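You operate a simulated robot arm through the tools that you are given. There is no shell and no other tool. Be economical: measure what you need, move in short steps, check, and stop when the job is done.

The job below is to be done with a simulated robot arm. You get a single attempt, and the scene is never put back.

## Task
Take the orange leader peg from the top of the green table and put it on top of the yellow pad there. Put the lamp marked "12 V" from the top of the green table on top of the cartridge there and the lamp that says "36 V" in the pl done. Put the yellow brush from the shelf of the wall frame on the top of the winder table and the brown brush on the roll shelf of the rack. Fetch the roll from the plain roll shelf and stand it on the roll shelf of the rack. Take the bag marked "soap" from the shelf under the packing table and put it on the packing table. The order is free. Set down upright: lamp, roll.

The check looks at the end state, three seconds after you hand in, the way a careful person would. Anything else that was tipped, shoved, dropped, spilled or broken makes it a failure.

## Robot
A 7-joint arm with a two-finger parallel gripper on a trunk, on a base that drives. Base frame: it is fixed to the floor where the robot stands at the start and does not move with it; the origin is under the middle of the robot, x ahead of it, y to its left, z up; the surface under the hand at the start is at about z = 0.74. Units: m, rad, N and s.
With the tool pointing down near the work surface it reaches from about 0.46 to 0.92 m from the robot's upright axis, wherever it stands. Its first joint turns from -2.007 to 2.007 rad. Places, roughly: bag [4.5, 2.5, 0.25]; brush [-0.75, 3, 1]; cartridge [0.5, 0.75, 0.75]; done (20x20 cm) [-2.14, -1.1, 0.78]; lamp [0.5, 0.5, 0.75]; leader peg [0.5, 0, 0.75]; packing table [4.2, 2.7, 0.9]; roll [2.75, 2.75, 0.75]; roll shelf of the rack [2.9, 2.8, 1]; top of the winder table [1.4, 0.1, 0.8]; yellow pad (10x7x4 cm) [0.6, -0.1, 0.8]. Payload 3.91 kg.
The TCP is the grasp point between the finger pads, 0.03 m short of the fingertips. In the tool frame z runs along the fingers and y along their closing line. Largest opening 0.11 m; finger width 0.02, thickness 0.01; the body of the gripper, 0.048 by 0.112 m, starts 0.055 m behind the TCP.
Orientation is that of the tool frame in the base frame, as a unit quaternion [w, x, y, z]. With the fingers straight down and closing along the base's y, the tool's x points along the base's -x, its y along +y and its z along -z.

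## Interface
- The arm moves only by the tool arm_command. Its argument "motion" is a list of rows, each an object (a shift or turn left out is 0, a gripper value left out holds the last) with "delta_pos": the shift along the base's x, y, z in m, a list of three; "dr": the turn, a rotation vector about the base's x, y, z in rad, a list of three; "gripper": the closure, from 0 (fully open) to 1 (shut). In form: [{"delta_pos": [x, y, z], "dr": [ax, ay, az], "gripper": gripper}, ...]. A call has 1 to 12 rows; each row shifts and turns the commanded pose from where the row before left it. Each row takes 0.2 s and may step no farther than 0.05 m and 0.15 rad from the row before; otherwise, or with a gripper value out of range, the whole call is refused. Where a pose cannot be reached the arm comes as near as it can. A force on the tool above 40 N (or 10 N above the force at the start of the call, whichever is more), or a blocked arm, ends the call early, and 0.2 s more pass. Each finger travels about 0.153 m/s and halts on what it meets, pressing with about 41 N; the grip force reading is that of the motor and also rises with nothing between the fingers. The clock runs only during rows and for 0.2 s after the last one: add rows that do not move to give the fingers time. The reply holds the time, the measured pose of the TCP, the force on the tool along the base axes, the opening and the grip force, in the units named above and with some noise, with the torque about the TCP (base axes, N m) and any sound that the robot's microphone picked up.
- Cameras (640 x 400 px; columns grow to the right, rows downward): "scene" is now at [0.2242, 0.2164, 1.3249]; the picture's right is [0.13, -0.99, 0.00], its down [-0.68, -0.09, -0.73] and it looks along [0.72, 0.10, -0.68] (base axes); focal length 223 px, centre (320, 200). "wrist" rides on the gripper at [0.072, 0.017, -0.103] in the tool frame; the picture's right is [-0.23, 0.97, 0.00], its down [-0.76, -0.18, -0.62] and it looks along [-0.61, -0.14, 0.78] (tool axes); focal length 222 px, centre (320, 200). There is no depth. A picture from a camera that has moved, and an enlarged one, comes with that camera's place and axes in the base frame and with its lens.
- get_image(camera): a new picture of that camera. The clock stands still meanwhile.
- move_column(by): slides the trunk up (or, below 0, down) by that many m; the arm and the scene camera ride with it, the base frame stays. It gives what a move gives, with no picture.
- roll_base(legs): drives the robot by 1 to 6 legs, each [ahead, left, turn to the left] in m, m and rad, along the robot's own axes; the way and the turn of a leg run together, so that a leg with both is an arc; at most 1.5 m and 3.142 rad a leg. The arm and the cameras ride along, it lands a little off, and it stops where it bumps. It gives what a move gives.
- aim_head(pan, tilt): turns the head with the scene camera to pan (to the left, within 1.396 rad either way) and tilt (down, from -0.506 to 1.204), counted from straight ahead of the robot. It gives what a move gives.
- inspect(camera, box): a new picture of the part [left, top, right, bottom] of that camera's present view, enlarged. The clock stands still meanwhile.
- close_job(): hands the job in; it is judged then, once.

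Work in short steps. Places have to be worked out from the pictures, the camera data and where the tool is seen: move nearer, look again, correct. Check each grasp and each placing, and mend what went wrong. You have 207 turns and 192 pictures in all, those below and enlarged ones among them. Open the gripper and draw the arm clear of the work before you hand the job in, unless the task says otherwise; then end with one line.

The tools are called after "Request:" by a JSON object that holds its "fn" and its "kwargs". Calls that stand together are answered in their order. arm_command: Moves the arm, as the interface text tells. Its arguments: {"type":"object","properties":{"motion":{"type":"array"}},"required":["motion"]} The other tools are called the same way: move_column (by) slides the trunk up or down; roll_base (legs) drives the base; aim_head (pan, tilt) turns the head that bears the scene camera; get_image (camera) takes a picture; inspect (camera, box) takes an enlarged picture of a part of a camera's view; close_job () hands the job in.

At the start:

```text
clock: 0.0
tool_pos: [0.5537, 0.0364, 1.1696]
orientation: [0.0, 0.0, 1.0, -0.002]
force: [0.0, -0.8, 0.6]
torque: [0.01, 0.01, 0.01]
opening: 0.1099
grasp_force: 0.0
trunk travel left (down, up): [-0.675, 0.315]
robot x, y, heading: [-0.0, -0.0022, -0.002]
head pan, tilt: [0.134, 0.752]
```

scene: 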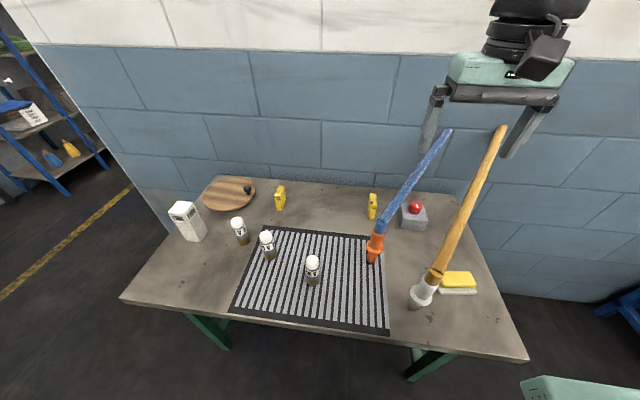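
wrist: 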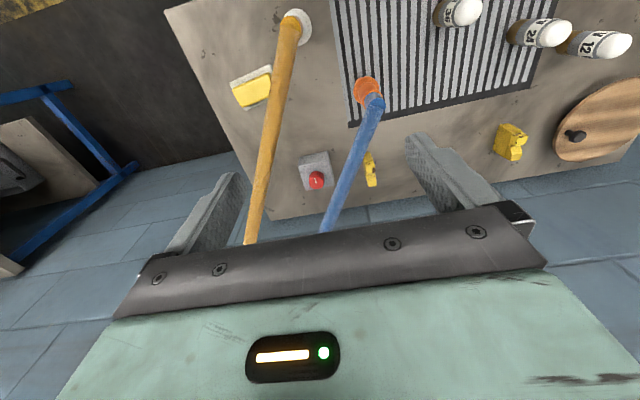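

I start by enlarging the table views to identify the pegs, lamps and the pad.

Request:
{"fn": "inspect", "kwargs": {"camera": "scene", "box": [340, 120, 500, 320]}}

Request:
{"fn": "inspect", "kwargs": {"camera": "scene", "box": [160, 170, 340, 300]}}

Request:
{"fn": "inspect", "kwargs": {"camera": "wrist", "box": [220, 0, 640, 260]}}

```text
2.00 times, centred on (420, 220) of scene
camera zoom: at [0.2242, 0.2164, 1.3249], right [0.13, -0.99, 0.0], down [-0.68, -0.09, -0.73], along [0.72, 0.1, -0.68], focal length 446 px, centre (120, 160)
```

zoom: 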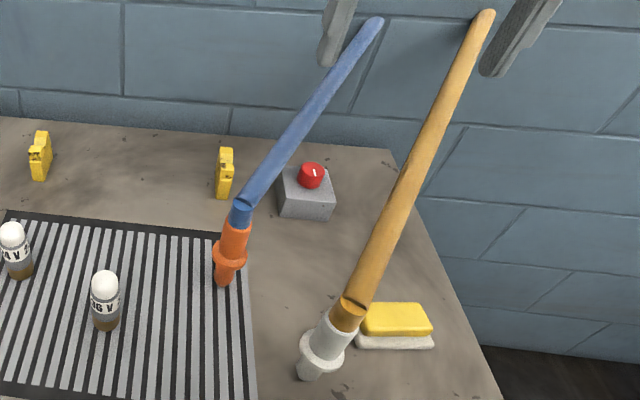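

```text
3.08 times, centred on (250, 235) of scene
camera zoom: at [0.2242, 0.2164, 1.3249], right [0.13, -0.99, 0.0], down [-0.68, -0.09, -0.73], along [0.72, 0.1, -0.68], focal length 686 px, centre (535, 92)
```

zoom: 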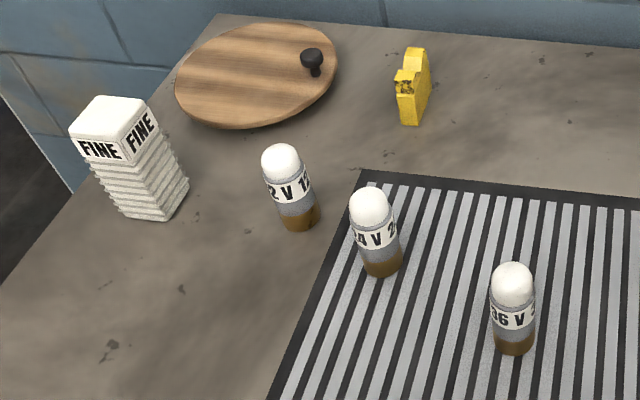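

```text
1.52 times, centred on (430, 130) of wrist
camera zoom: at [0.4826, 0.0512, 1.2733], right [0.23, 0.97, 0.0], down [0.76, -0.18, 0.62], along [0.61, -0.14, -0.78], focal length 338 px, centre (152, 307)
```

zoom: 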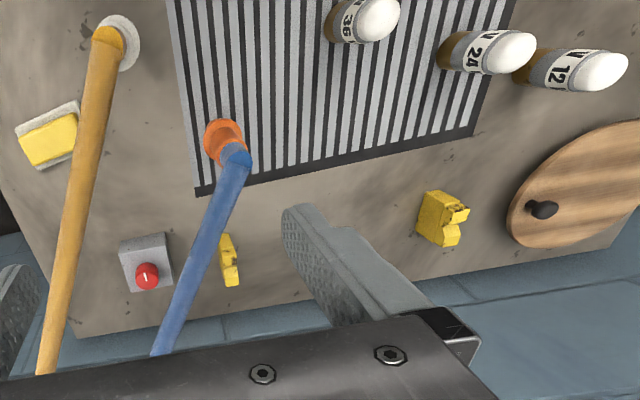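

The orange peg carries a tall blue "leader" and the white one an amber leader. To find out how they stand, I raise the trunk first for clearance and look again.

Request:
{"fn": "move_column", "kwargs": {"by": 0.31}}

Request:
{"fn": "get_image", "kwargs": {"camera": "scene"}}

Request:
{"fn": "get_image", "kwargs": {"camera": "wrist"}}

```text
clock: 3.1
tool_pos: [0.5557, 0.037, 1.4798]
orientation: [-0.001, -0.001, 1.0, 0.0]
force: [-0.1, -0.4, -0.5]
torque: [0.0, 0.0, -0.03]
opening: 0.1099
grasp_force: 0.1
trunk travel left (down, up): [-0.985, 0.005]
robot x, y, heading: [0.0012, 0.0007, -0.002]
head pan, tilt: [0.134, 0.752]
```

```text
186 pictures are left
camera scene: at [0.2243, 0.2164, 1.6349], right [0.13, -0.99, 0.0], down [-0.68, -0.09, -0.73], along [0.72, 0.1, -0.68], focal length 223 px, centre (320, 200)
```

scene: 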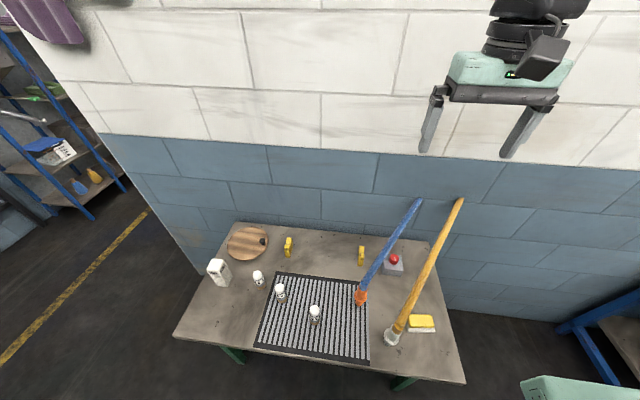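

```text
185 pictures are left
camera wrist: at [0.4827, 0.0512, 1.5832], right [0.23, 0.97, 0.0], down [0.76, -0.18, 0.62], along [0.61, -0.14, -0.78], focal length 222 px, centre (320, 200)
```

wrist: 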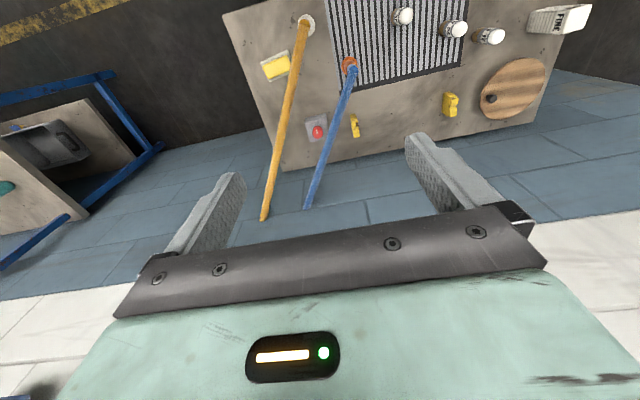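

Triangulating, the leaders run from the pegs obliquely to tips near (0.95,-0.10,1.0) and (0.95,-0.26,1.02). I enlarge the joints and tips to see whether they are fixed to anything.

Request:
{"fn": "inspect", "kwargs": {"camera": "scene", "box": [340, 180, 480, 360]}}

Request:
{"fn": "inspect", "kwargs": {"camera": "wrist", "box": [240, 0, 440, 230]}}

```text
2.22 times, centred on (410, 270) of scene
camera zoom: at [0.2243, 0.2164, 1.6349], right [0.13, -0.99, 0.0], down [-0.68, -0.09, -0.73], along [0.72, 0.1, -0.68], focal length 495 px, centre (120, 44)
```

zoom: 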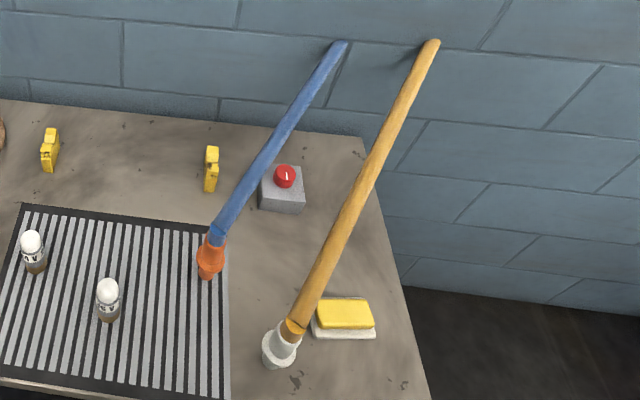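

```text
1.74 times, centred on (340, 115) of wrist
camera zoom: at [0.4827, 0.0512, 1.5832], right [0.23, 0.97, 0.0], down [0.76, -0.18, 0.62], along [0.61, -0.14, -0.78], focal length 386 px, centre (285, 348)
```

zoom: 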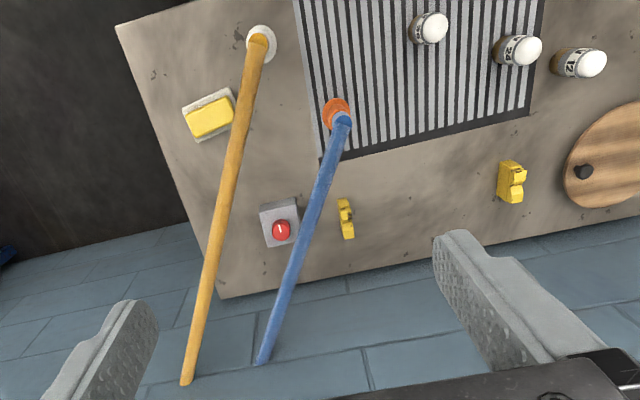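

The tips sit at the wall, so these may be tethers. I back off and lower the trunk for a side view.

Request:
{"fn": "roll_base", "kwargs": {"legs": [[-0.5, 0, 0]]}}

Request:
{"fn": "move_column", "kwargs": {"by": -0.6}}

Request:
{"fn": "aim_head", "kwargs": {"pan": 0.0, "tilt": 0.25}}

Request:
{"fn": "get_image", "kwargs": {"camera": "scene"}}

```text
clock: 6.0
tool_pos: [0.0528, 0.0374, 1.4801]
orientation: [-0.001, -0.002, 1.0, -0.001]
force: [-0.1, 0.1, 0.3]
torque: [0.03, 0.01, -0.01]
opening: 0.1101
grasp_force: 0.1
trunk travel left (down, up): [-0.985, 0.005]
robot x, y, heading: [-0.503, 0.0014, 0.001]
head pan, tilt: [0.134, 0.752]
```

```text
refused: -0.6 is not a number from -0.4 to 0.4
```

```text
clock: 7.0
tool_pos: [0.0537, 0.0374, 1.4788]
orientation: [0.001, -0.002, 1.0, -0.001]
force: [0.9, -0.3, 0.1]
torque: [0.02, 0.01, -0.04]
opening: 0.1099
grasp_force: 0.1
trunk travel left (down, up): [-0.985, 0.005]
robot x, y, heading: [-0.4981, -0.0008, 0.004]
head pan, tilt: [0.0, 0.25]
```

```text
182 pictures are left
camera scene: at [-0.2662, 0.2053, 1.68], right [0.0, -1.0, 0.0], down [-0.25, 0.0, -0.97], along [0.97, 0.0, -0.25], focal length 223 px, centre (320, 200)
```

scene: 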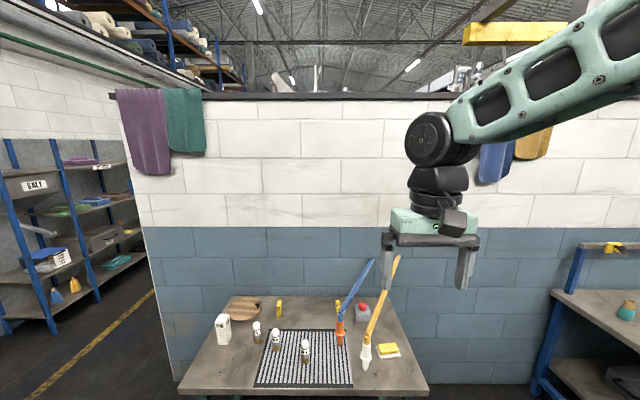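

I lower the trunk by the allowed 0.4 m and look from the side.

Request:
{"fn": "move_column", "kwargs": {"by": -0.4}}

Request:
{"fn": "move_column", "kwargs": {"by": -0.2}}

Request:
{"fn": "inspect", "kwargs": {"camera": "scene", "box": [180, 130, 460, 300]}}

```text
clock: 10.8
tool_pos: [0.0537, 0.0387, 1.0786]
orientation: [0.0, -0.002, 1.0, -0.001]
force: [0.2, -0.2, -0.8]
torque: [0.03, 0.01, -0.02]
opening: 0.1099
grasp_force: 0.1
trunk travel left (down, up): [-0.585, 0.405]
robot x, y, heading: [-0.5009, 0.0017, 0.005]
head pan, tilt: [0.0, 0.25]
```

```text
clock: 13.0
tool_pos: [0.0532, 0.0383, 0.8799]
orientation: [0.0, -0.002, 1.0, -0.001]
force: [0.3, 0.2, 0.4]
torque: [0.0, -0.01, 0.01]
opening: 0.1101
grasp_force: 0.2
trunk travel left (down, up): [-0.385, 0.605]
robot x, y, heading: [-0.4996, -0.0016, 0.007]
head pan, tilt: [0.0, 0.25]
```

```text
2.29 times, centred on (320, 215) of scene
camera zoom: at [-0.2662, 0.2053, 1.0802], right [0.0, -1.0, 0.0], down [-0.25, 0.0, -0.97], along [0.97, 0.0, -0.25], focal length 509 px, centre (320, 166)
```

zoom: 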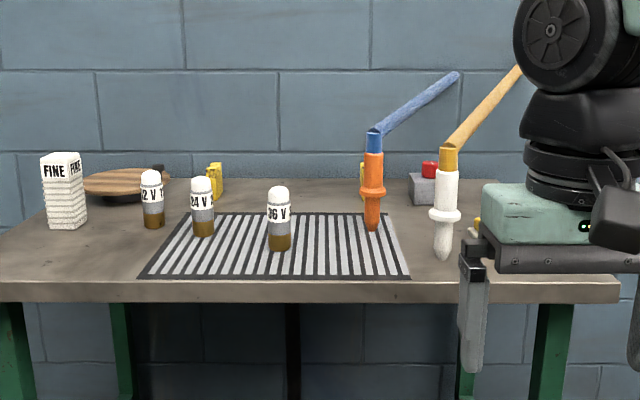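

The orange peg is about 0.145 m tall with its leader leaving from the top toward the wall, so I'll grip it from the robot side with the tool tilted 45°. I tilt now while clear of everything, then look with the wrist camera.

Request:
{"fn": "arm_command", "kwargs": {"motion": [{"delta_pos": [0, 0.03, 0.02], "dr": [0, -0.131, 0]}, {"delta_pos": [0, 0.03, 0.02], "dr": [0, -0.131, 0]}, {"delta_pos": [0, 0.02, 0.02], "dr": [0, -0.131, 0]}, {"dr": [0, -0.131, 0]}, {"dr": [0, -0.131, 0]}, {"dr": [0, -0.131, 0]}]}}

Request:
{"fn": "get_image", "kwargs": {"camera": "wrist"}}

Request:
{"fn": "inspect", "kwargs": {"camera": "scene", "box": [320, 150, 460, 260]}}

```text
clock: 14.4
tool_pos: [0.0537, 0.1174, 0.9407]
orientation: [0.384, -0.002, 0.923, -0.001]
force: [-0.1, 1.1, -0.5]
torque: [-0.01, 0.01, -0.01]
opening: 0.1099
grasp_force: 0.1
trunk travel left (down, up): [-0.385, 0.605]
robot x, y, heading: [-0.5006, -0.0003, 0.005]
head pan, tilt: [0.0, 0.25]
```

```text
180 pictures are left
camera wrist: at [-0.0706, 0.1326, 0.9621], right [0.16, 0.97, 0.16], down [0.09, -0.17, 0.98], along [0.98, -0.14, -0.12], focal length 222 px, centre (320, 200)
```

wrist: 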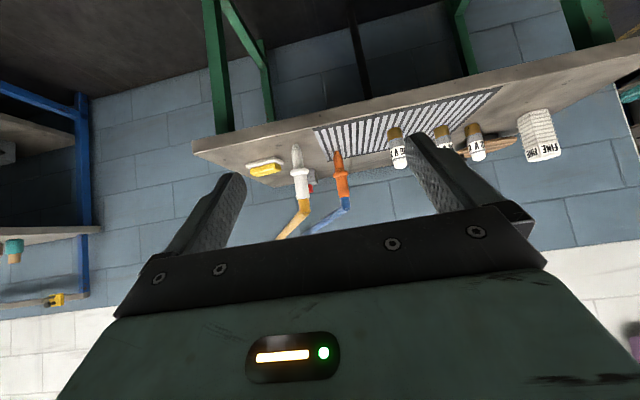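

```text
3.64 times, centred on (390, 205) of scene
camera zoom: at [-0.2661, 0.2053, 1.0801], right [0.0, -1.0, 0.0], down [-0.25, 0.0, -0.97], along [0.97, 0.0, -0.25], focal length 810 px, centre (66, 182)
```

zoom: 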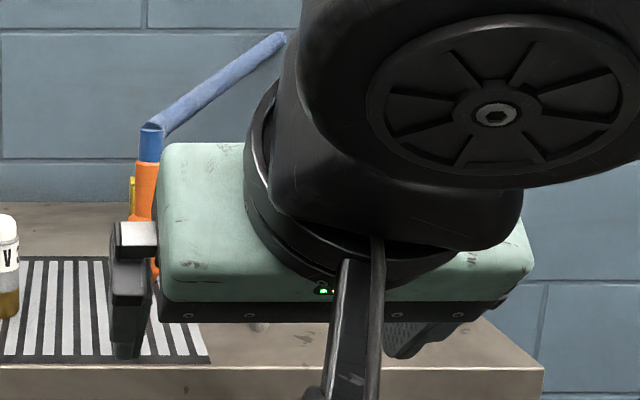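

I drive 0.37 m ahead so that the open hand stops in front of the orange peg, then look.

Request:
{"fn": "roll_base", "kwargs": {"legs": [[0.37, 0, -0.005]]}}

Request:
{"fn": "get_image", "kwargs": {"camera": "wrist"}}

Request:
{"fn": "aim_head", "kwargs": {"pan": 0.0, "tilt": 0.5}}

Request:
{"fn": "get_image", "kwargs": {"camera": "scene"}}

```text
clock: 16.7
tool_pos: [0.4244, 0.1176, 0.9396]
orientation: [0.383, 0.0, 0.924, -0.002]
force: [-0.3, 0.2, 0.6]
torque: [0.0, -0.03, 0.0]
opening: 0.11
grasp_force: 0.2
trunk travel left (down, up): [-0.385, 0.605]
robot x, y, heading: [-0.1313, 0.0026, -0.002]
head pan, tilt: [0.0, 0.25]
```

```text
178 pictures are left
camera wrist: at [0.3006, 0.1322, 0.9622], right [0.16, 0.97, 0.16], down [0.1, -0.17, 0.98], along [0.98, -0.14, -0.12], focal length 222 px, centre (320, 200)
```

wrist: 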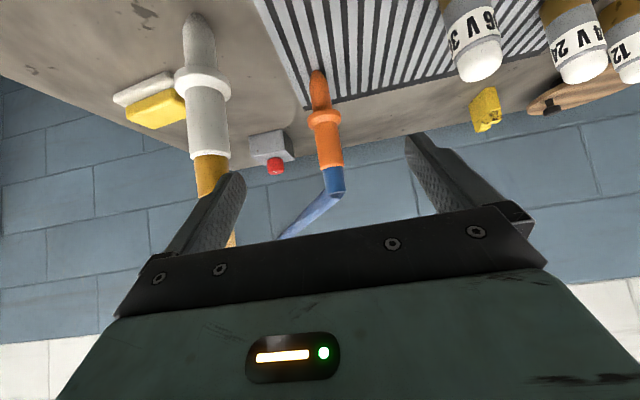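

```text
clock: 17.5
tool_pos: [0.4242, 0.1179, 0.9409]
orientation: [0.383, 0.0, 0.924, -0.002]
force: [-0.3, -0.1, 0.0]
torque: [-0.02, 0.0, -0.02]
opening: 0.1102
grasp_force: 0.0
trunk travel left (down, up): [-0.385, 0.605]
robot x, y, heading: [-0.1268, 0.0019, 0.002]
head pan, tilt: [0.0, 0.499]
```

```text
177 pictures are left
camera scene: at [0.1028, 0.2055, 1.0571], right [0.0, -1.0, 0.0], down [-0.48, 0.0, -0.88], along [0.88, 0.0, -0.48], focal length 223 px, centre (320, 200)
```

scene: 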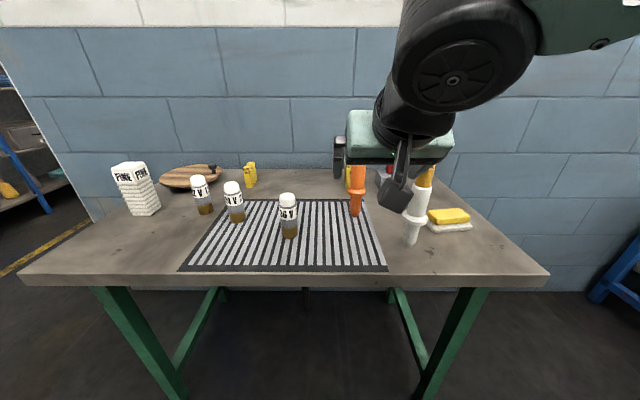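

The peg shaft between flange (z≈0.82) and top (0.88) is at about (0.59, 0.114). I move in along the 45° line to z 0.858 with open fingers.

Request:
{"fn": "arm_command", "kwargs": {"motion": [{"delta_pos": [0.035, -0.001, -0.016], "gripper": 0}, {"delta_pos": [0.035, -0.001, -0.016]}, {"delta_pos": [0.035, -0.001, -0.018]}, {"delta_pos": [0.03, -0.001, -0.016]}, {"delta_pos": [0.029, 0, -0.016]}]}}

Request:
{"fn": "get_image", "kwargs": {"camera": "wrist"}}

Request:
{"fn": "inspect", "kwargs": {"camera": "scene", "box": [300, 140, 460, 260]}}

```text
clock: 18.7
tool_pos: [0.5893, 0.1128, 0.8607]
orientation: [0.384, 0.0, 0.923, -0.002]
force: [0.2, -0.1, 0.6]
torque: [0.02, 0.0, -0.02]
opening: 0.1102
grasp_force: 0.1
trunk travel left (down, up): [-0.385, 0.605]
robot x, y, heading: [-0.131, -0.0033, 0.001]
head pan, tilt: [0.0, 0.499]
```

```text
176 pictures are left
camera wrist: at [0.465, 0.1276, 0.882], right [0.16, 0.97, 0.16], down [0.1, -0.17, 0.98], along [0.98, -0.14, -0.12], focal length 222 px, centre (320, 200)
```

wrist: 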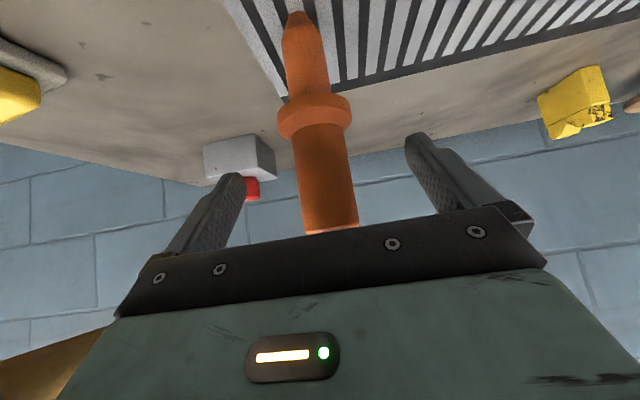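

```text
3.33 times, centred on (380, 200) of scene
camera zoom: at [0.1027, 0.2054, 1.0571], right [0.0, -1.0, 0.0], down [-0.48, 0.0, -0.88], along [0.88, 0.0, -0.48], focal length 743 px, centre (120, 200)
```

zoom: 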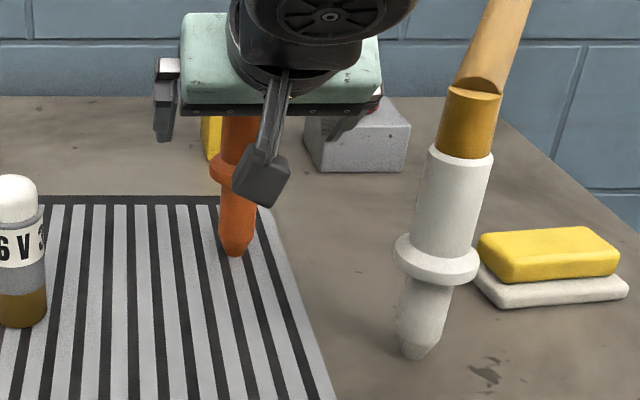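

The peg lies between the pads at (0.593, 0.114). I close on it.

Request:
{"fn": "arm_command", "kwargs": {"motion": [{"delta_pos": [0.003, 0.001, 0], "gripper": 0.4}, {"gripper": 0.6}, {"gripper": 0.85}, {"gripper": 1}, {"gripper": 1}]}}

Request:
{"fn": "arm_command", "kwargs": {"motion": [{"delta_pos": [0, 0, 0.01]}, {"delta_pos": [0, 0, 0.01]}, {}]}}

Request:
{"fn": "get_image", "kwargs": {"camera": "wrist"}}

Request:
{"fn": "get_image", "kwargs": {"camera": "scene"}}

```text
clock: 19.9
tool_pos: [0.5908, 0.1139, 0.859]
orientation: [0.383, 0.001, 0.924, -0.003]
force: [0.3, 0.4, -0.5]
torque: [0.08, -0.06, 0.01]
opening: 0.0333
grasp_force: 41.9
trunk travel left (down, up): [-0.385, 0.605]
robot x, y, heading: [-0.1311, -0.0007, -0.0]
head pan, tilt: [0.0, 0.499]
```

```text
clock: 20.7
tool_pos: [0.5913, 0.113, 0.8794]
orientation: [0.383, 0.0, 0.924, -0.002]
force: [-0.2, -0.1, -3.0]
torque: [-0.03, 0.03, 0.04]
opening: 0.033
grasp_force: 40.9
trunk travel left (down, up): [-0.385, 0.605]
robot x, y, heading: [-0.1293, -0.0018, -0.003]
head pan, tilt: [0.0, 0.499]
```

```text
174 pictures are left
camera wrist: at [0.4678, 0.1289, 0.9011], right [0.16, 0.97, 0.16], down [0.1, -0.17, 0.98], along [0.98, -0.14, -0.12], focal length 222 px, centre (320, 200)
```

wrist: 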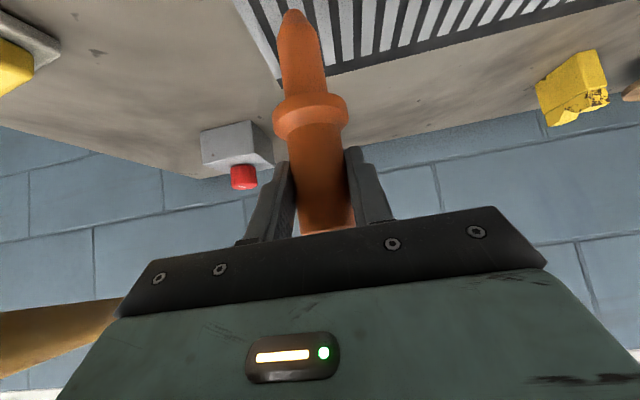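

```text
173 pictures are left
camera scene: at [0.1029, 0.2055, 1.057], right [0.0, -1.0, 0.0], down [-0.48, 0.0, -0.88], along [0.88, 0.0, -0.48], focal length 223 px, centre (320, 200)
```

scene: 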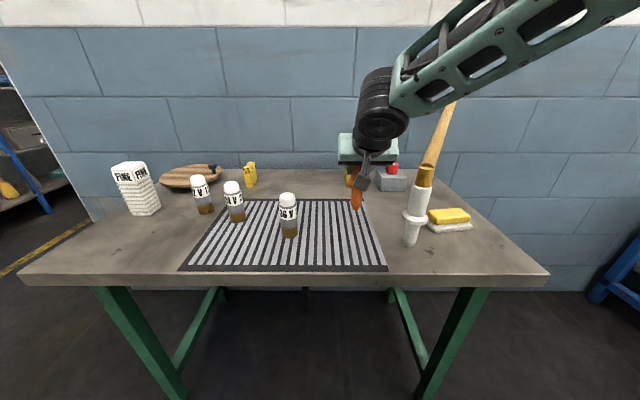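

The peg came up freely with about 3 N. I lift further in small steps to see how the leader behaves.

Request:
{"fn": "arm_command", "kwargs": {"motion": [{"delta_pos": [0, 0, 0.03]}, {"delta_pos": [0, 0, 0.03]}, {"delta_pos": [0, 0, 0.03]}, {}]}}

Request:
{"fn": "aim_head", "kwargs": {"pan": 0.0, "tilt": 0.3}}

Request:
{"fn": "get_image", "kwargs": {"camera": "scene"}}

```text
clock: 21.7
tool_pos: [0.591, 0.1145, 0.9693]
orientation: [0.384, 0.001, 0.924, -0.003]
force: [-0.7, 0.1, -0.8]
torque: [0.02, 0.05, -0.02]
opening: 0.0328
grasp_force: 40.8
trunk travel left (down, up): [-0.385, 0.605]
robot x, y, heading: [-0.1321, -0.0024, -0.001]
head pan, tilt: [0.0, 0.499]
```

```text
clock: 22.4
tool_pos: [0.5909, 0.1139, 0.9691]
orientation: [0.383, 0.0, 0.924, -0.002]
force: [-0.5, 0.7, -0.7]
torque: [-0.04, 0.0, 0.02]
opening: 0.0332
grasp_force: 40.5
trunk travel left (down, up): [-0.385, 0.605]
robot x, y, heading: [-0.1333, -0.0019, -0.001]
head pan, tilt: [0.0, 0.3]
```

```text
172 pictures are left
camera scene: at [0.1052, 0.2055, 1.0753], right [0.0, -1.0, 0.0], down [-0.3, 0.0, -0.96], along [0.96, 0.0, -0.3], focal length 223 px, centre (320, 200)
```

scene: 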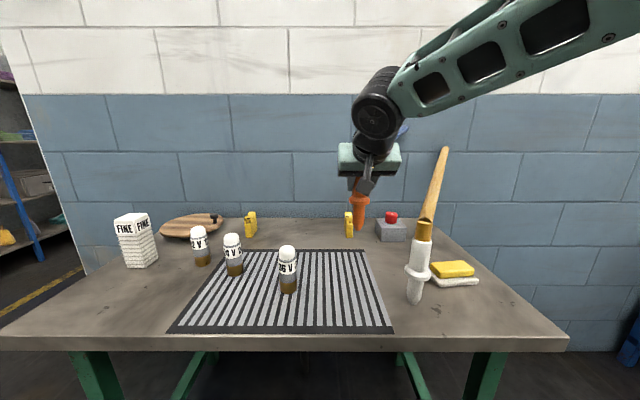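

A blue bit shows above the hand, seemingly risen with the peg. I lift another 0.14 m so the peg tip clears the amber leader, and check.

Request:
{"fn": "arm_command", "kwargs": {"motion": [{"delta_pos": [0, 0, 0.035]}, {"delta_pos": [0, 0, 0.035]}, {"delta_pos": [0, 0, 0.035]}, {"delta_pos": [0, 0, 0.035]}, {}]}}

Request:
{"fn": "get_image", "kwargs": {"camera": "scene"}}

Request:
{"fn": "get_image", "kwargs": {"camera": "wrist"}}

```text
clock: 23.6
tool_pos: [0.5905, 0.1151, 1.1105]
orientation: [0.384, 0.0, 0.923, -0.002]
force: [-0.3, -0.3, -1.7]
torque: [0.0, 0.0, 0.01]
opening: 0.0331
grasp_force: 41.1
trunk travel left (down, up): [-0.385, 0.605]
robot x, y, heading: [-0.1297, -0.0013, 0.001]
head pan, tilt: [0.0, 0.3]
```

```text
171 pictures are left
camera scene: at [0.1053, 0.2055, 1.0754], right [0.0, -1.0, 0.0], down [-0.3, 0.0, -0.96], along [0.96, 0.0, -0.3], focal length 223 px, centre (320, 200)
```

scene: 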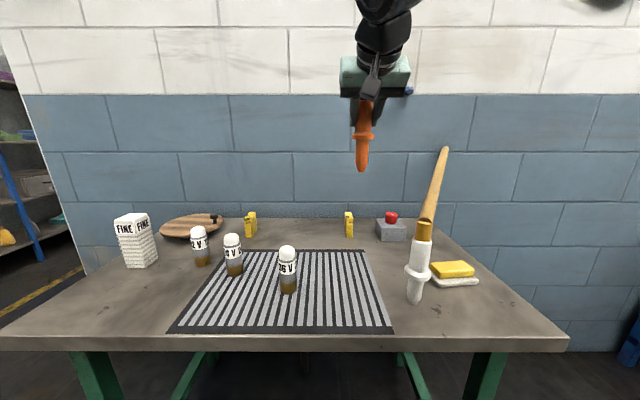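

```text
170 pictures are left
camera wrist: at [0.4671, 0.1293, 1.1318], right [0.16, 0.97, 0.16], down [0.1, -0.17, 0.98], along [0.98, -0.14, -0.12], focal length 222 px, centre (320, 200)
```

wrist: 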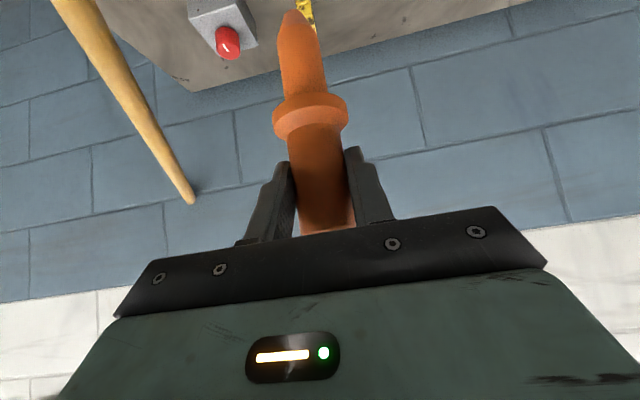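

The leader is rigid with the peg (its tip rose equally). Pad centre works out at about (0.557, −0.105); I carry the peg over the amber leader at this height.

Request:
{"fn": "arm_command", "kwargs": {"motion": [{"delta_pos": [-0.006, -0.037, 0]}, {"delta_pos": [-0.006, -0.037, 0]}, {"delta_pos": [-0.006, -0.037, 0]}, {"delta_pos": [-0.006, -0.037, 0]}, {"delta_pos": [-0.006, -0.036, 0]}, {"delta_pos": [-0.004, -0.036, 0]}, {}]}}

Request:
{"fn": "get_image", "kwargs": {"camera": "wrist"}}

Request:
{"fn": "get_image", "kwargs": {"camera": "scene"}}

```text
clock: 25.2
tool_pos: [0.5572, -0.1075, 1.1087]
orientation: [0.383, 0.0, 0.924, -0.002]
force: [-0.3, -0.4, -1.2]
torque: [0.0, 0.0, -0.02]
opening: 0.0333
grasp_force: 40.6
trunk travel left (down, up): [-0.385, 0.605]
robot x, y, heading: [-0.1287, 0.0001, -0.001]
head pan, tilt: [0.0, 0.3]
```

```text
169 pictures are left
camera wrist: at [0.4344, -0.092, 1.1298], right [0.16, 0.97, 0.16], down [0.1, -0.17, 0.98], along [0.98, -0.14, -0.12], focal length 222 px, centre (320, 200)
```

wrist: 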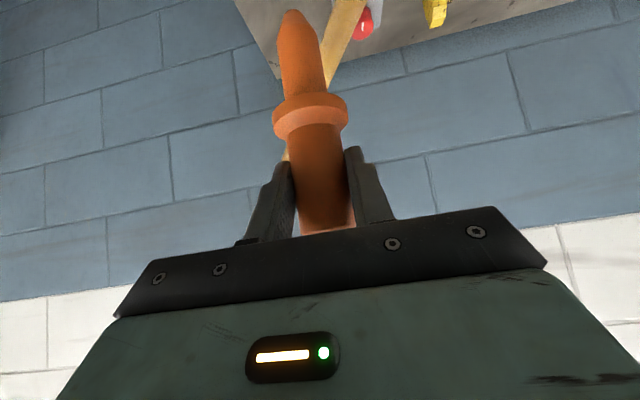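

```text
168 pictures are left
camera scene: at [0.1052, 0.2054, 1.0754], right [0.0, -1.0, 0.0], down [-0.3, 0.0, -0.96], along [0.96, 0.0, -0.3], focal length 223 px, centre (320, 200)
```

scene: 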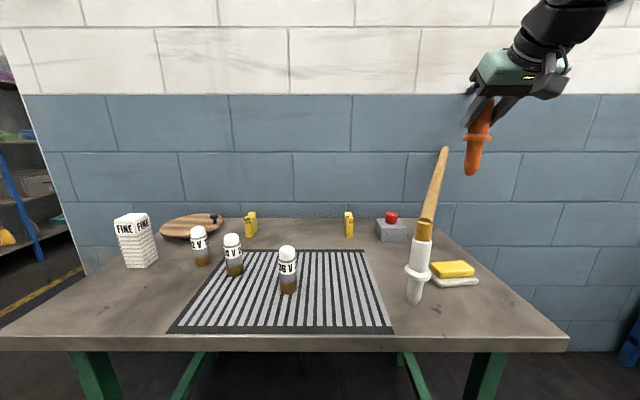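

Now above the pad; I enlarge the pad for an exact position relative to the peg tip.

Request:
{"fn": "inspect", "kwargs": {"camera": "scene", "box": [380, 60, 540, 320]}}

Request:
{"fn": "inspect", "kwargs": {"camera": "scene", "box": [400, 230, 500, 310]}}

```text
1.54 times, centred on (460, 190) of scene
camera zoom: at [0.1052, 0.2054, 1.0754], right [0.0, -1.0, 0.0], down [-0.3, 0.0, -0.96], along [0.96, 0.0, -0.3], focal length 343 px, centre (105, 215)
```

zoom: 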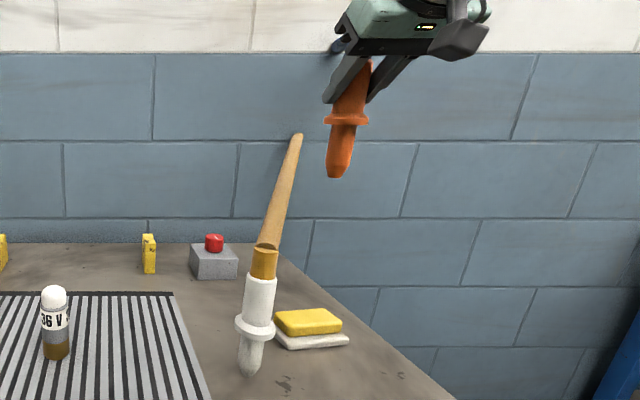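

```text
5.00 times, centred on (450, 270) of scene
camera zoom: at [0.1052, 0.2054, 1.0754], right [0.0, -1.0, 0.0], down [-0.3, 0.0, -0.96], along [0.96, 0.0, -0.3], focal length 1114 px, centre (-330, -150)
```

zoom: 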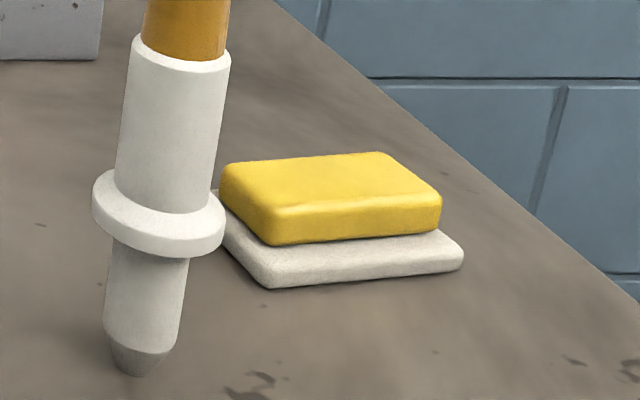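

Pad top is about z 0.77, centre ≈ (0.557, −0.104). I descend to just above it.

Request:
{"fn": "arm_command", "kwargs": {"motion": [{"delta_pos": [0, 0.002, -0.035]}, {"delta_pos": [0, 0.001, -0.035]}, {"delta_pos": [0, 0, -0.035]}, {"delta_pos": [0, 0, -0.035]}, {"delta_pos": [0, 0, -0.035]}, {"delta_pos": [0, 0, -0.02]}, {}]}}

Request:
{"fn": "get_image", "kwargs": {"camera": "wrist"}}

Request:
{"fn": "inspect", "kwargs": {"camera": "scene", "box": [380, 170, 540, 310]}}

```text
clock: 26.8
tool_pos: [0.5567, -0.1026, 0.9142]
orientation: [0.383, 0.0, 0.924, -0.002]
force: [-0.2, 0.6, -1.7]
torque: [-0.01, 0.02, 0.01]
opening: 0.0331
grasp_force: 40.8
trunk travel left (down, up): [-0.385, 0.605]
robot x, y, heading: [-0.1303, -0.0015, -0.003]
head pan, tilt: [0.0, 0.3]
```

```text
165 pictures are left
camera wrist: at [0.4326, -0.0876, 0.9357], right [0.16, 0.97, 0.16], down [0.1, -0.17, 0.98], along [0.98, -0.14, -0.12], focal length 222 px, centre (320, 200)
```

wrist: 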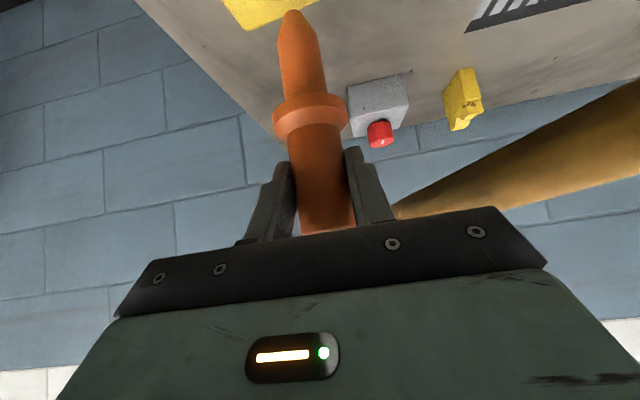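

```text
2.86 times, centred on (460, 240) of scene
camera zoom: at [0.1052, 0.2054, 1.0754], right [0.0, -1.0, 0.0], down [-0.3, 0.0, -0.96], along [0.96, 0.0, -0.3], focal length 637 px, centre (-80, 86)
```

zoom: 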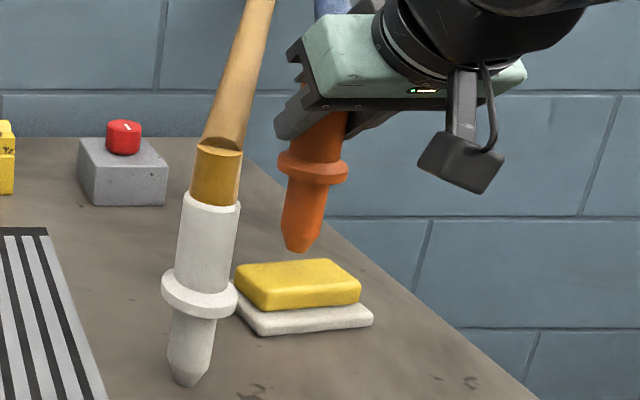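

The tip is centred over the pad about 2.5 cm up. I lower slowly until contact.

Request:
{"fn": "arm_command", "kwargs": {"motion": [{"delta_pos": [0, 0, -0.01]}, {"delta_pos": [0, 0, -0.007]}, {"delta_pos": [0, 0, -0.004]}, {"delta_pos": [0, 0, -0.003]}, {}]}}

Request:
{"fn": "inspect", "kwargs": {"camera": "scene", "box": [400, 190, 520, 290]}}

```text
clock: 28.0
tool_pos: [0.5574, -0.1022, 0.8931]
orientation: [0.387, 0.0, 0.922, -0.002]
force: [2.1, -0.5, 27.6]
torque: [0.0, -0.49, 0.08]
opening: 0.0336
grasp_force: 41.0
trunk travel left (down, up): [-0.385, 0.605]
robot x, y, heading: [-0.1264, 0.0021, 0.007]
head pan, tilt: [0.0, 0.3]
```

```text
4.00 times, centred on (460, 240) of scene
camera zoom: at [0.1044, 0.2056, 1.0758], right [0.0, -1.0, 0.0], down [-0.29, 0.0, -0.96], along [0.96, 0.0, -0.29], focal length 892 px, centre (-240, 40)
```

zoom: 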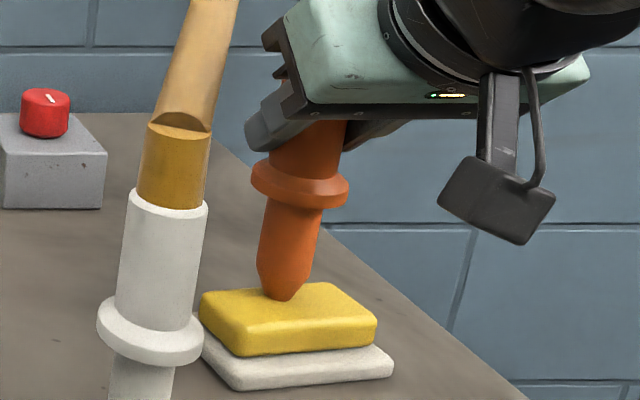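

Contact on the pad (27 N). I relieve 2 mm and open part way so nothing is touched.

Request:
{"fn": "arm_command", "kwargs": {"motion": [{"delta_pos": [0, 0, 0.002]}, {"gripper": 0.62}, {"gripper": 0.5}, {"gripper": 0.4}, {}]}}

Request:
{"fn": "inspect", "kwargs": {"camera": "scene", "box": [400, 190, 520, 290]}}

Request:
{"fn": "get_image", "kwargs": {"camera": "wrist"}}

```text
clock: 29.2
tool_pos: [0.5562, -0.1029, 0.8911]
orientation: [0.383, 0.0, 0.924, -0.002]
force: [0.0, -0.5, 0.3]
torque: [0.02, 0.03, 0.01]
opening: 0.066
grasp_force: 0.0
trunk travel left (down, up): [-0.385, 0.605]
robot x, y, heading: [-0.1293, 0.0006, 0.003]
head pan, tilt: [0.0, 0.3]
```

```text
4.00 times, centred on (460, 240) of scene
camera zoom: at [0.1052, 0.2054, 1.0754], right [0.0, -1.0, 0.0], down [-0.3, 0.0, -0.96], along [0.96, 0.0, -0.3], focal length 892 px, centre (-240, 40)
```

zoom: 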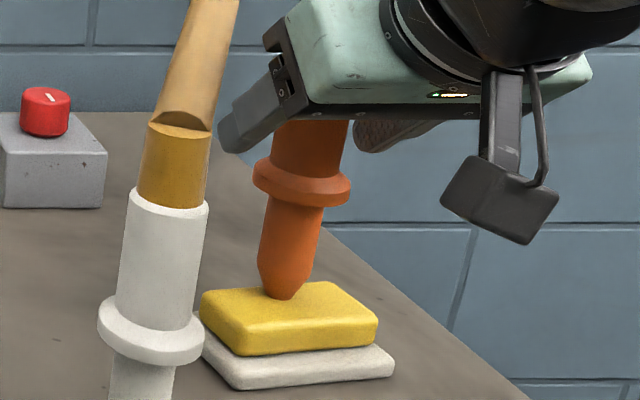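

```text
161 pictures are left
camera wrist: at [0.4334, -0.087, 0.913], right [0.16, 0.97, 0.16], down [0.1, -0.17, 0.98], along [0.98, -0.14, -0.12], focal length 222 px, centre (320, 200)
```

wrist: 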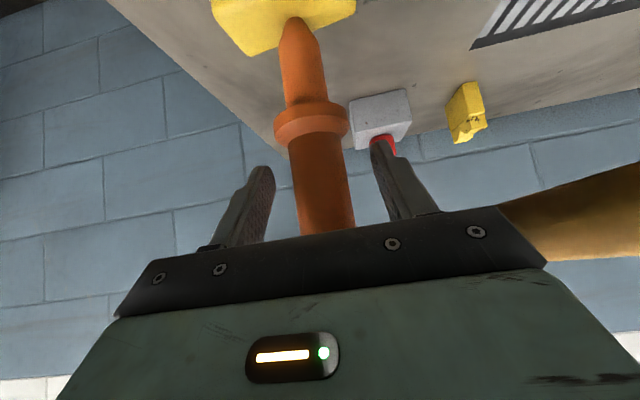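

The peg stands on its own on the pad. I withdraw back and up along the tool axis.

Request:
{"fn": "arm_command", "kwargs": {"motion": [{"delta_pos": [-0.03, -0.002, 0.025]}, {"delta_pos": [-0.035, -0.003, 0.03]}, {"delta_pos": [-0.035, -0.003, 0.03]}, {"delta_pos": [-0.035, 0, 0.03]}, {"delta_pos": [-0.03, 0, 0.035]}, {"delta_pos": [0, 0, 0.04]}, {"delta_pos": [0, 0, 0.04]}]}}

Request:
{"fn": "aim_head", "kwargs": {"pan": 0.0, "tilt": 0.45}}

Request:
{"fn": "get_image", "kwargs": {"camera": "scene"}}

```text
clock: 30.8
tool_pos: [0.4957, -0.1013, 1.0397]
orientation: [0.383, 0.0, 0.924, -0.002]
force: [0.2, -0.5, 0.3]
torque: [0.04, 0.0, 0.03]
opening: 0.0659
grasp_force: 0.0
out of reach, approached as far as the arm can: row 3, 4, 5, 6
trunk travel left (down, up): [-0.385, 0.605]
robot x, y, heading: [-0.1301, 0.0004, -0.001]
head pan, tilt: [0.0, 0.3]
```

```text
clock: 31.5
tool_pos: [0.4949, -0.1015, 1.0397]
orientation: [0.382, 0.0, 0.924, -0.002]
force: [0.3, -0.1, -0.5]
torque: [-0.02, 0.01, -0.02]
opening: 0.0661
grasp_force: 0.1
trunk travel left (down, up): [-0.385, 0.605]
robot x, y, heading: [-0.1302, 0.0016, 0.002]
head pan, tilt: [0.0, 0.45]
```

```text
160 pictures are left
camera scene: at [0.1037, 0.2054, 1.0615], right [0.0, -1.0, 0.0], down [-0.43, 0.0, -0.9], along [0.9, 0.0, -0.43], focal length 223 px, centre (320, 200)
```

scene: 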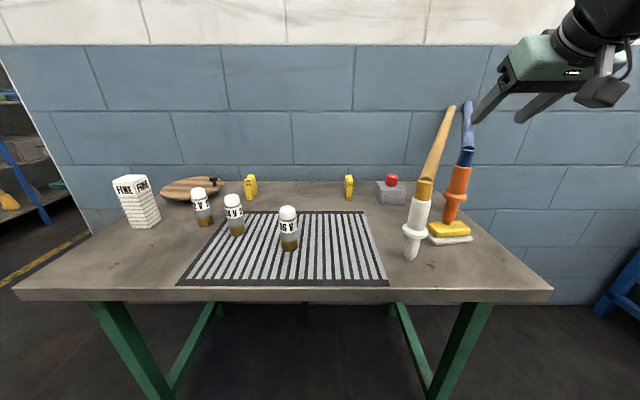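

The peg stands on the pad undisturbed. Next the lamps: raise the trunk, point the tool straight down, and shift the base left.

Request:
{"fn": "move_column", "kwargs": {"by": 0.2}}

Request:
{"fn": "arm_command", "kwargs": {"motion": [{"dr": [0, 0.131, 0], "gripper": 0.3}, {"dr": [0, 0.131, 0]}, {"dr": [0, 0.131, 0]}, {"dr": [0, 0.131, 0]}, {"dr": [0, 0.131, 0]}, {"dr": [0, 0.131, 0]}, {"delta_pos": [0, 0.04, 0]}, {"delta_pos": [0, 0.04, 0]}]}}

Request:
{"fn": "roll_base", "kwargs": {"legs": [[0, 0.45, 0]]}}

Request:
{"fn": "aim_head", "kwargs": {"pan": 0.0, "tilt": 0.75}}

Request:
{"fn": "get_image", "kwargs": {"camera": "scene"}}

Request:
{"fn": "get_image", "kwargs": {"camera": "wrist"}}

```text
clock: 33.7
tool_pos: [0.4952, -0.1016, 1.2387]
orientation: [0.383, 0.0, 0.924, -0.002]
force: [0.7, 0.3, -0.1]
torque: [-0.02, 0.02, -0.01]
opening: 0.0661
grasp_force: 0.2
trunk travel left (down, up): [-0.585, 0.405]
robot x, y, heading: [-0.1304, -0.0019, -0.001]
head pan, tilt: [0.0, 0.45]
```

```text
clock: 35.5
tool_pos: [0.4936, -0.0209, 1.2391]
orientation: [-0.001, -0.001, 1.0, -0.001]
force: [0.0, -0.7, -0.3]
torque: [0.04, -0.02, -0.04]
opening: 0.0773
grasp_force: 0.1
trunk travel left (down, up): [-0.585, 0.405]
robot x, y, heading: [-0.1288, 0.0014, -0.0]
head pan, tilt: [0.0, 0.45]
```

```text
clock: 38.2
tool_pos: [0.4928, 0.4449, 1.2389]
orientation: [0.0, -0.007, 1.0, -0.002]
force: [-1.1, 0.2, 0.1]
torque: [0.03, -0.03, -0.01]
opening: 0.0769
grasp_force: 0.1
trunk travel left (down, up): [-0.585, 0.405]
robot x, y, heading: [-0.1313, 0.4602, 0.017]
head pan, tilt: [0.0, 0.45]
```

```text
clock: 39.0
tool_pos: [0.4911, 0.4437, 1.2389]
orientation: [0.0, -0.008, 1.0, -0.001]
force: [-0.5, 0.3, 0.6]
torque: [0.02, 0.0, -0.01]
opening: 0.077
grasp_force: 0.1
trunk travel left (down, up): [-0.585, 0.405]
robot x, y, heading: [-0.1309, 0.4522, 0.006]
head pan, tilt: [0.0, 0.75]
```

```text
159 pictures are left
camera scene: at [0.0892, 0.6653, 1.2351], right [0.01, -1.0, 0.0], down [-0.68, -0.01, -0.73], along [0.73, 0.01, -0.68], focal length 223 px, centre (320, 200)
```

scene: 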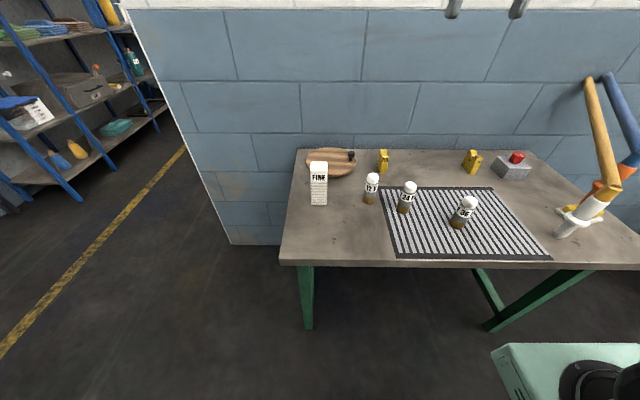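

```text
158 pictures are left
camera wrist: at [0.4199, 0.458, 1.3429], right [0.21, 0.98, 0.0], down [0.76, -0.17, 0.62], along [0.61, -0.14, -0.78], focal length 222 px, centre (320, 200)
```

wrist: 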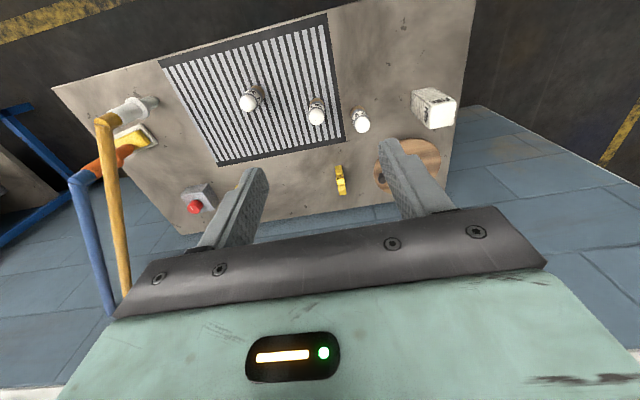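

I move above the 12 V lamp (≈(0.612, 0.515)) and lower to get a closer look.

Request:
{"fn": "arm_command", "kwargs": {"motion": [{"delta_pos": [0.04, 0.024, -0.04]}, {"delta_pos": [0.04, 0.024, -0.04]}, {"delta_pos": [0.04, 0.022, -0.04]}, {"delta_pos": [0, 0, -0.045]}, {"delta_pos": [0, 0, -0.045]}, {"delta_pos": [0, 0, -0.04]}, {}]}}

Request:
{"fn": "get_image", "kwargs": {"camera": "wrist"}}

Request:
{"fn": "inspect", "kwargs": {"camera": "scene", "box": [280, 130, 500, 270]}}

```text
refused: row 1 steps farther than a row can; nothing moved
```

```text
157 pictures are left
camera wrist: at [0.4199, 0.458, 1.3429], right [0.21, 0.98, 0.0], down [0.76, -0.17, 0.62], along [0.61, -0.14, -0.78], focal length 222 px, centre (320, 200)
```

wrist: 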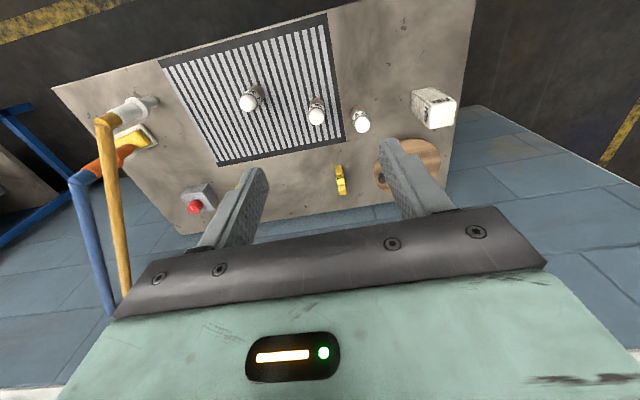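

```text
2.86 times, centred on (390, 200) of scene
camera zoom: at [0.0892, 0.6653, 1.2351], right [0.01, -1.0, 0.0], down [-0.68, -0.01, -0.73], along [0.73, 0.01, -0.68], focal length 637 px, centre (120, 200)
```

zoom: 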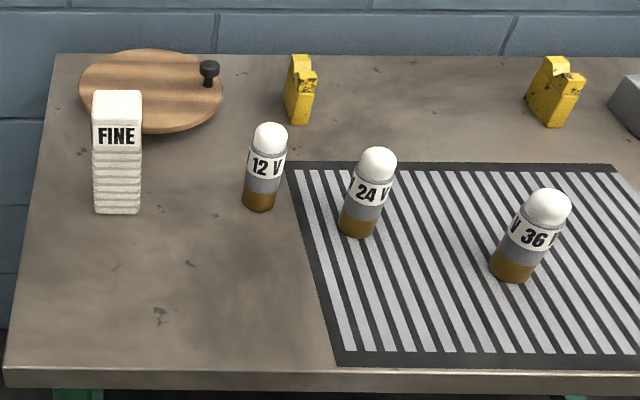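

I resend with smaller steps: the 12 V lamp's base computes to (0.618, 0.514).

Request:
{"fn": "arm_command", "kwargs": {"motion": [{"delta_pos": [0.036, 0.02, -0.02]}, {"delta_pos": [0.036, 0.02, -0.02]}, {"delta_pos": [0.036, 0.018, -0.02]}, {"delta_pos": [0.016, 0.01, -0.045]}, {"delta_pos": [0, 0, -0.045]}, {"delta_pos": [0, 0, -0.045]}, {"delta_pos": [0, 0, -0.045]}, {}]}}

Request:
{"fn": "get_image", "kwargs": {"camera": "wrist"}}

```text
clock: 40.8
tool_pos: [0.6173, 0.5132, 0.9962]
orientation: [0.0, -0.007, 1.0, -0.002]
force: [-0.4, 1.0, 0.1]
torque: [0.0, -0.01, 0.02]
opening: 0.0771
grasp_force: 0.1
trunk travel left (down, up): [-0.585, 0.405]
robot x, y, heading: [-0.1297, 0.458, 0.016]
head pan, tilt: [0.0, 0.75]
```

```text
155 pictures are left
camera wrist: at [0.5455, 0.5266, 1.1002], right [0.21, 0.98, 0.0], down [0.76, -0.17, 0.62], along [0.61, -0.14, -0.78], focal length 222 px, centre (320, 200)
```

wrist: 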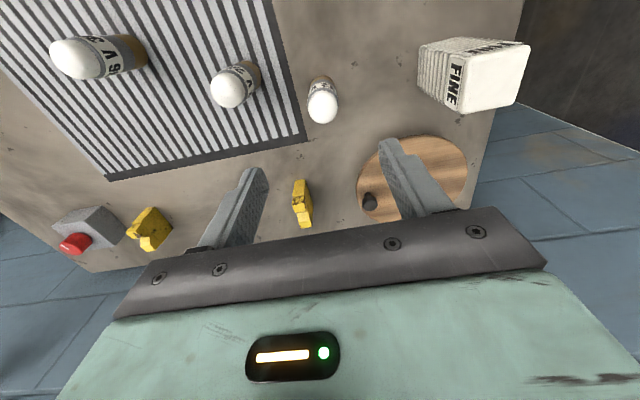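

The lamp is right under the TCP. I descend to z≈0.815 and grip it.

Request:
{"fn": "arm_command", "kwargs": {"motion": [{"delta_pos": [0, 0, -0.045]}, {"delta_pos": [0, 0, -0.045]}, {"delta_pos": [0, 0, -0.045]}, {"delta_pos": [0, 0, -0.025]}, {"delta_pos": [0, 0, -0.02]}, {}, {"gripper": 0.55}, {"gripper": 0.75}, {"gripper": 1}, {}]}}

Request:
{"fn": "get_image", "kwargs": {"camera": "wrist"}}

```text
clock: 43.0
tool_pos: [0.6144, 0.5134, 0.8193]
orientation: [-0.001, -0.007, 1.0, -0.001]
force: [0.5, -0.2, 0.1]
torque: [0.01, -0.01, 0.01]
opening: 0.0352
grasp_force: 41.0
trunk travel left (down, up): [-0.585, 0.405]
robot x, y, heading: [-0.1343, 0.4578, 0.015]
head pan, tilt: [0.0, 0.75]
```

```text
154 pictures are left
camera wrist: at [0.543, 0.5271, 0.9227], right [0.21, 0.98, 0.0], down [0.76, -0.17, 0.62], along [0.61, -0.14, -0.78], focal length 222 px, centre (320, 200)
```

wrist: 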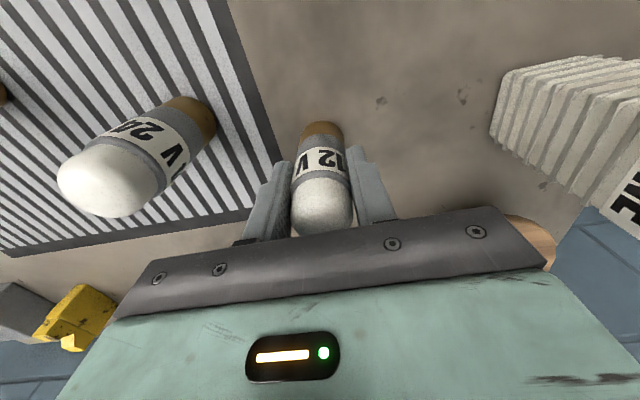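

Held (opening 0.035). I lift 0.17 m and carry it to about 8 cm short of the cartridge to measure its top precisely.

Request:
{"fn": "arm_command", "kwargs": {"motion": [{"delta_pos": [0, 0, 0.04]}, {"delta_pos": [0, 0, 0.045]}, {"delta_pos": [0, 0, 0.045]}, {"delta_pos": [0, 0, 0.04]}, {"delta_pos": [0, 0.03, 0]}, {"delta_pos": [0, 0.03, 0]}, {}]}}

Request:
{"fn": "get_image", "kwargs": {"camera": "wrist"}}

Request:
{"fn": "inspect", "kwargs": {"camera": "scene", "box": [270, 110, 430, 230]}}

```text
clock: 44.6
tool_pos: [0.614, 0.5714, 0.989]
orientation: [-0.001, -0.007, 1.0, -0.002]
force: [-0.5, 0.4, -0.4]
torque: [0.01, 0.02, 0.03]
opening: 0.0349
grasp_force: 40.8
trunk travel left (down, up): [-0.585, 0.405]
robot x, y, heading: [-0.1348, 0.455, 0.015]
head pan, tilt: [0.0, 0.75]
```

```text
153 pictures are left
camera wrist: at [0.5424, 0.5859, 1.0923], right [0.21, 0.98, 0.0], down [0.76, -0.17, 0.62], along [0.61, -0.14, -0.78], focal length 222 px, centre (320, 200)
```

wrist: 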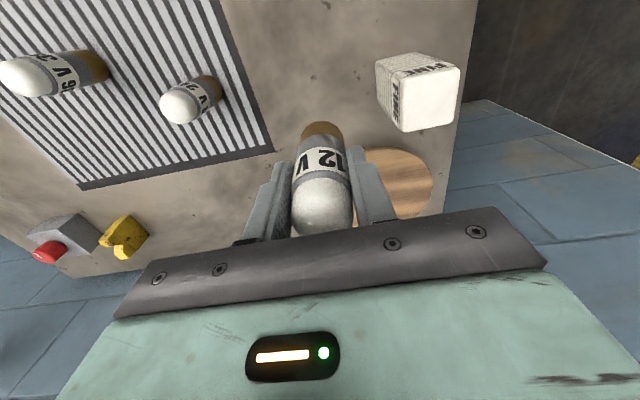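

```text
3.33 times, centred on (350, 170) of scene
camera zoom: at [0.0892, 0.6653, 1.235], right [0.01, -1.0, 0.0], down [-0.68, -0.01, -0.73], along [0.73, 0.01, -0.68], focal length 743 px, centre (220, 300)
```

zoom: 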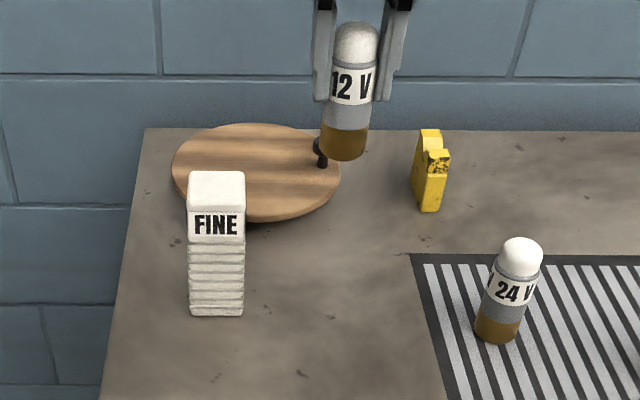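

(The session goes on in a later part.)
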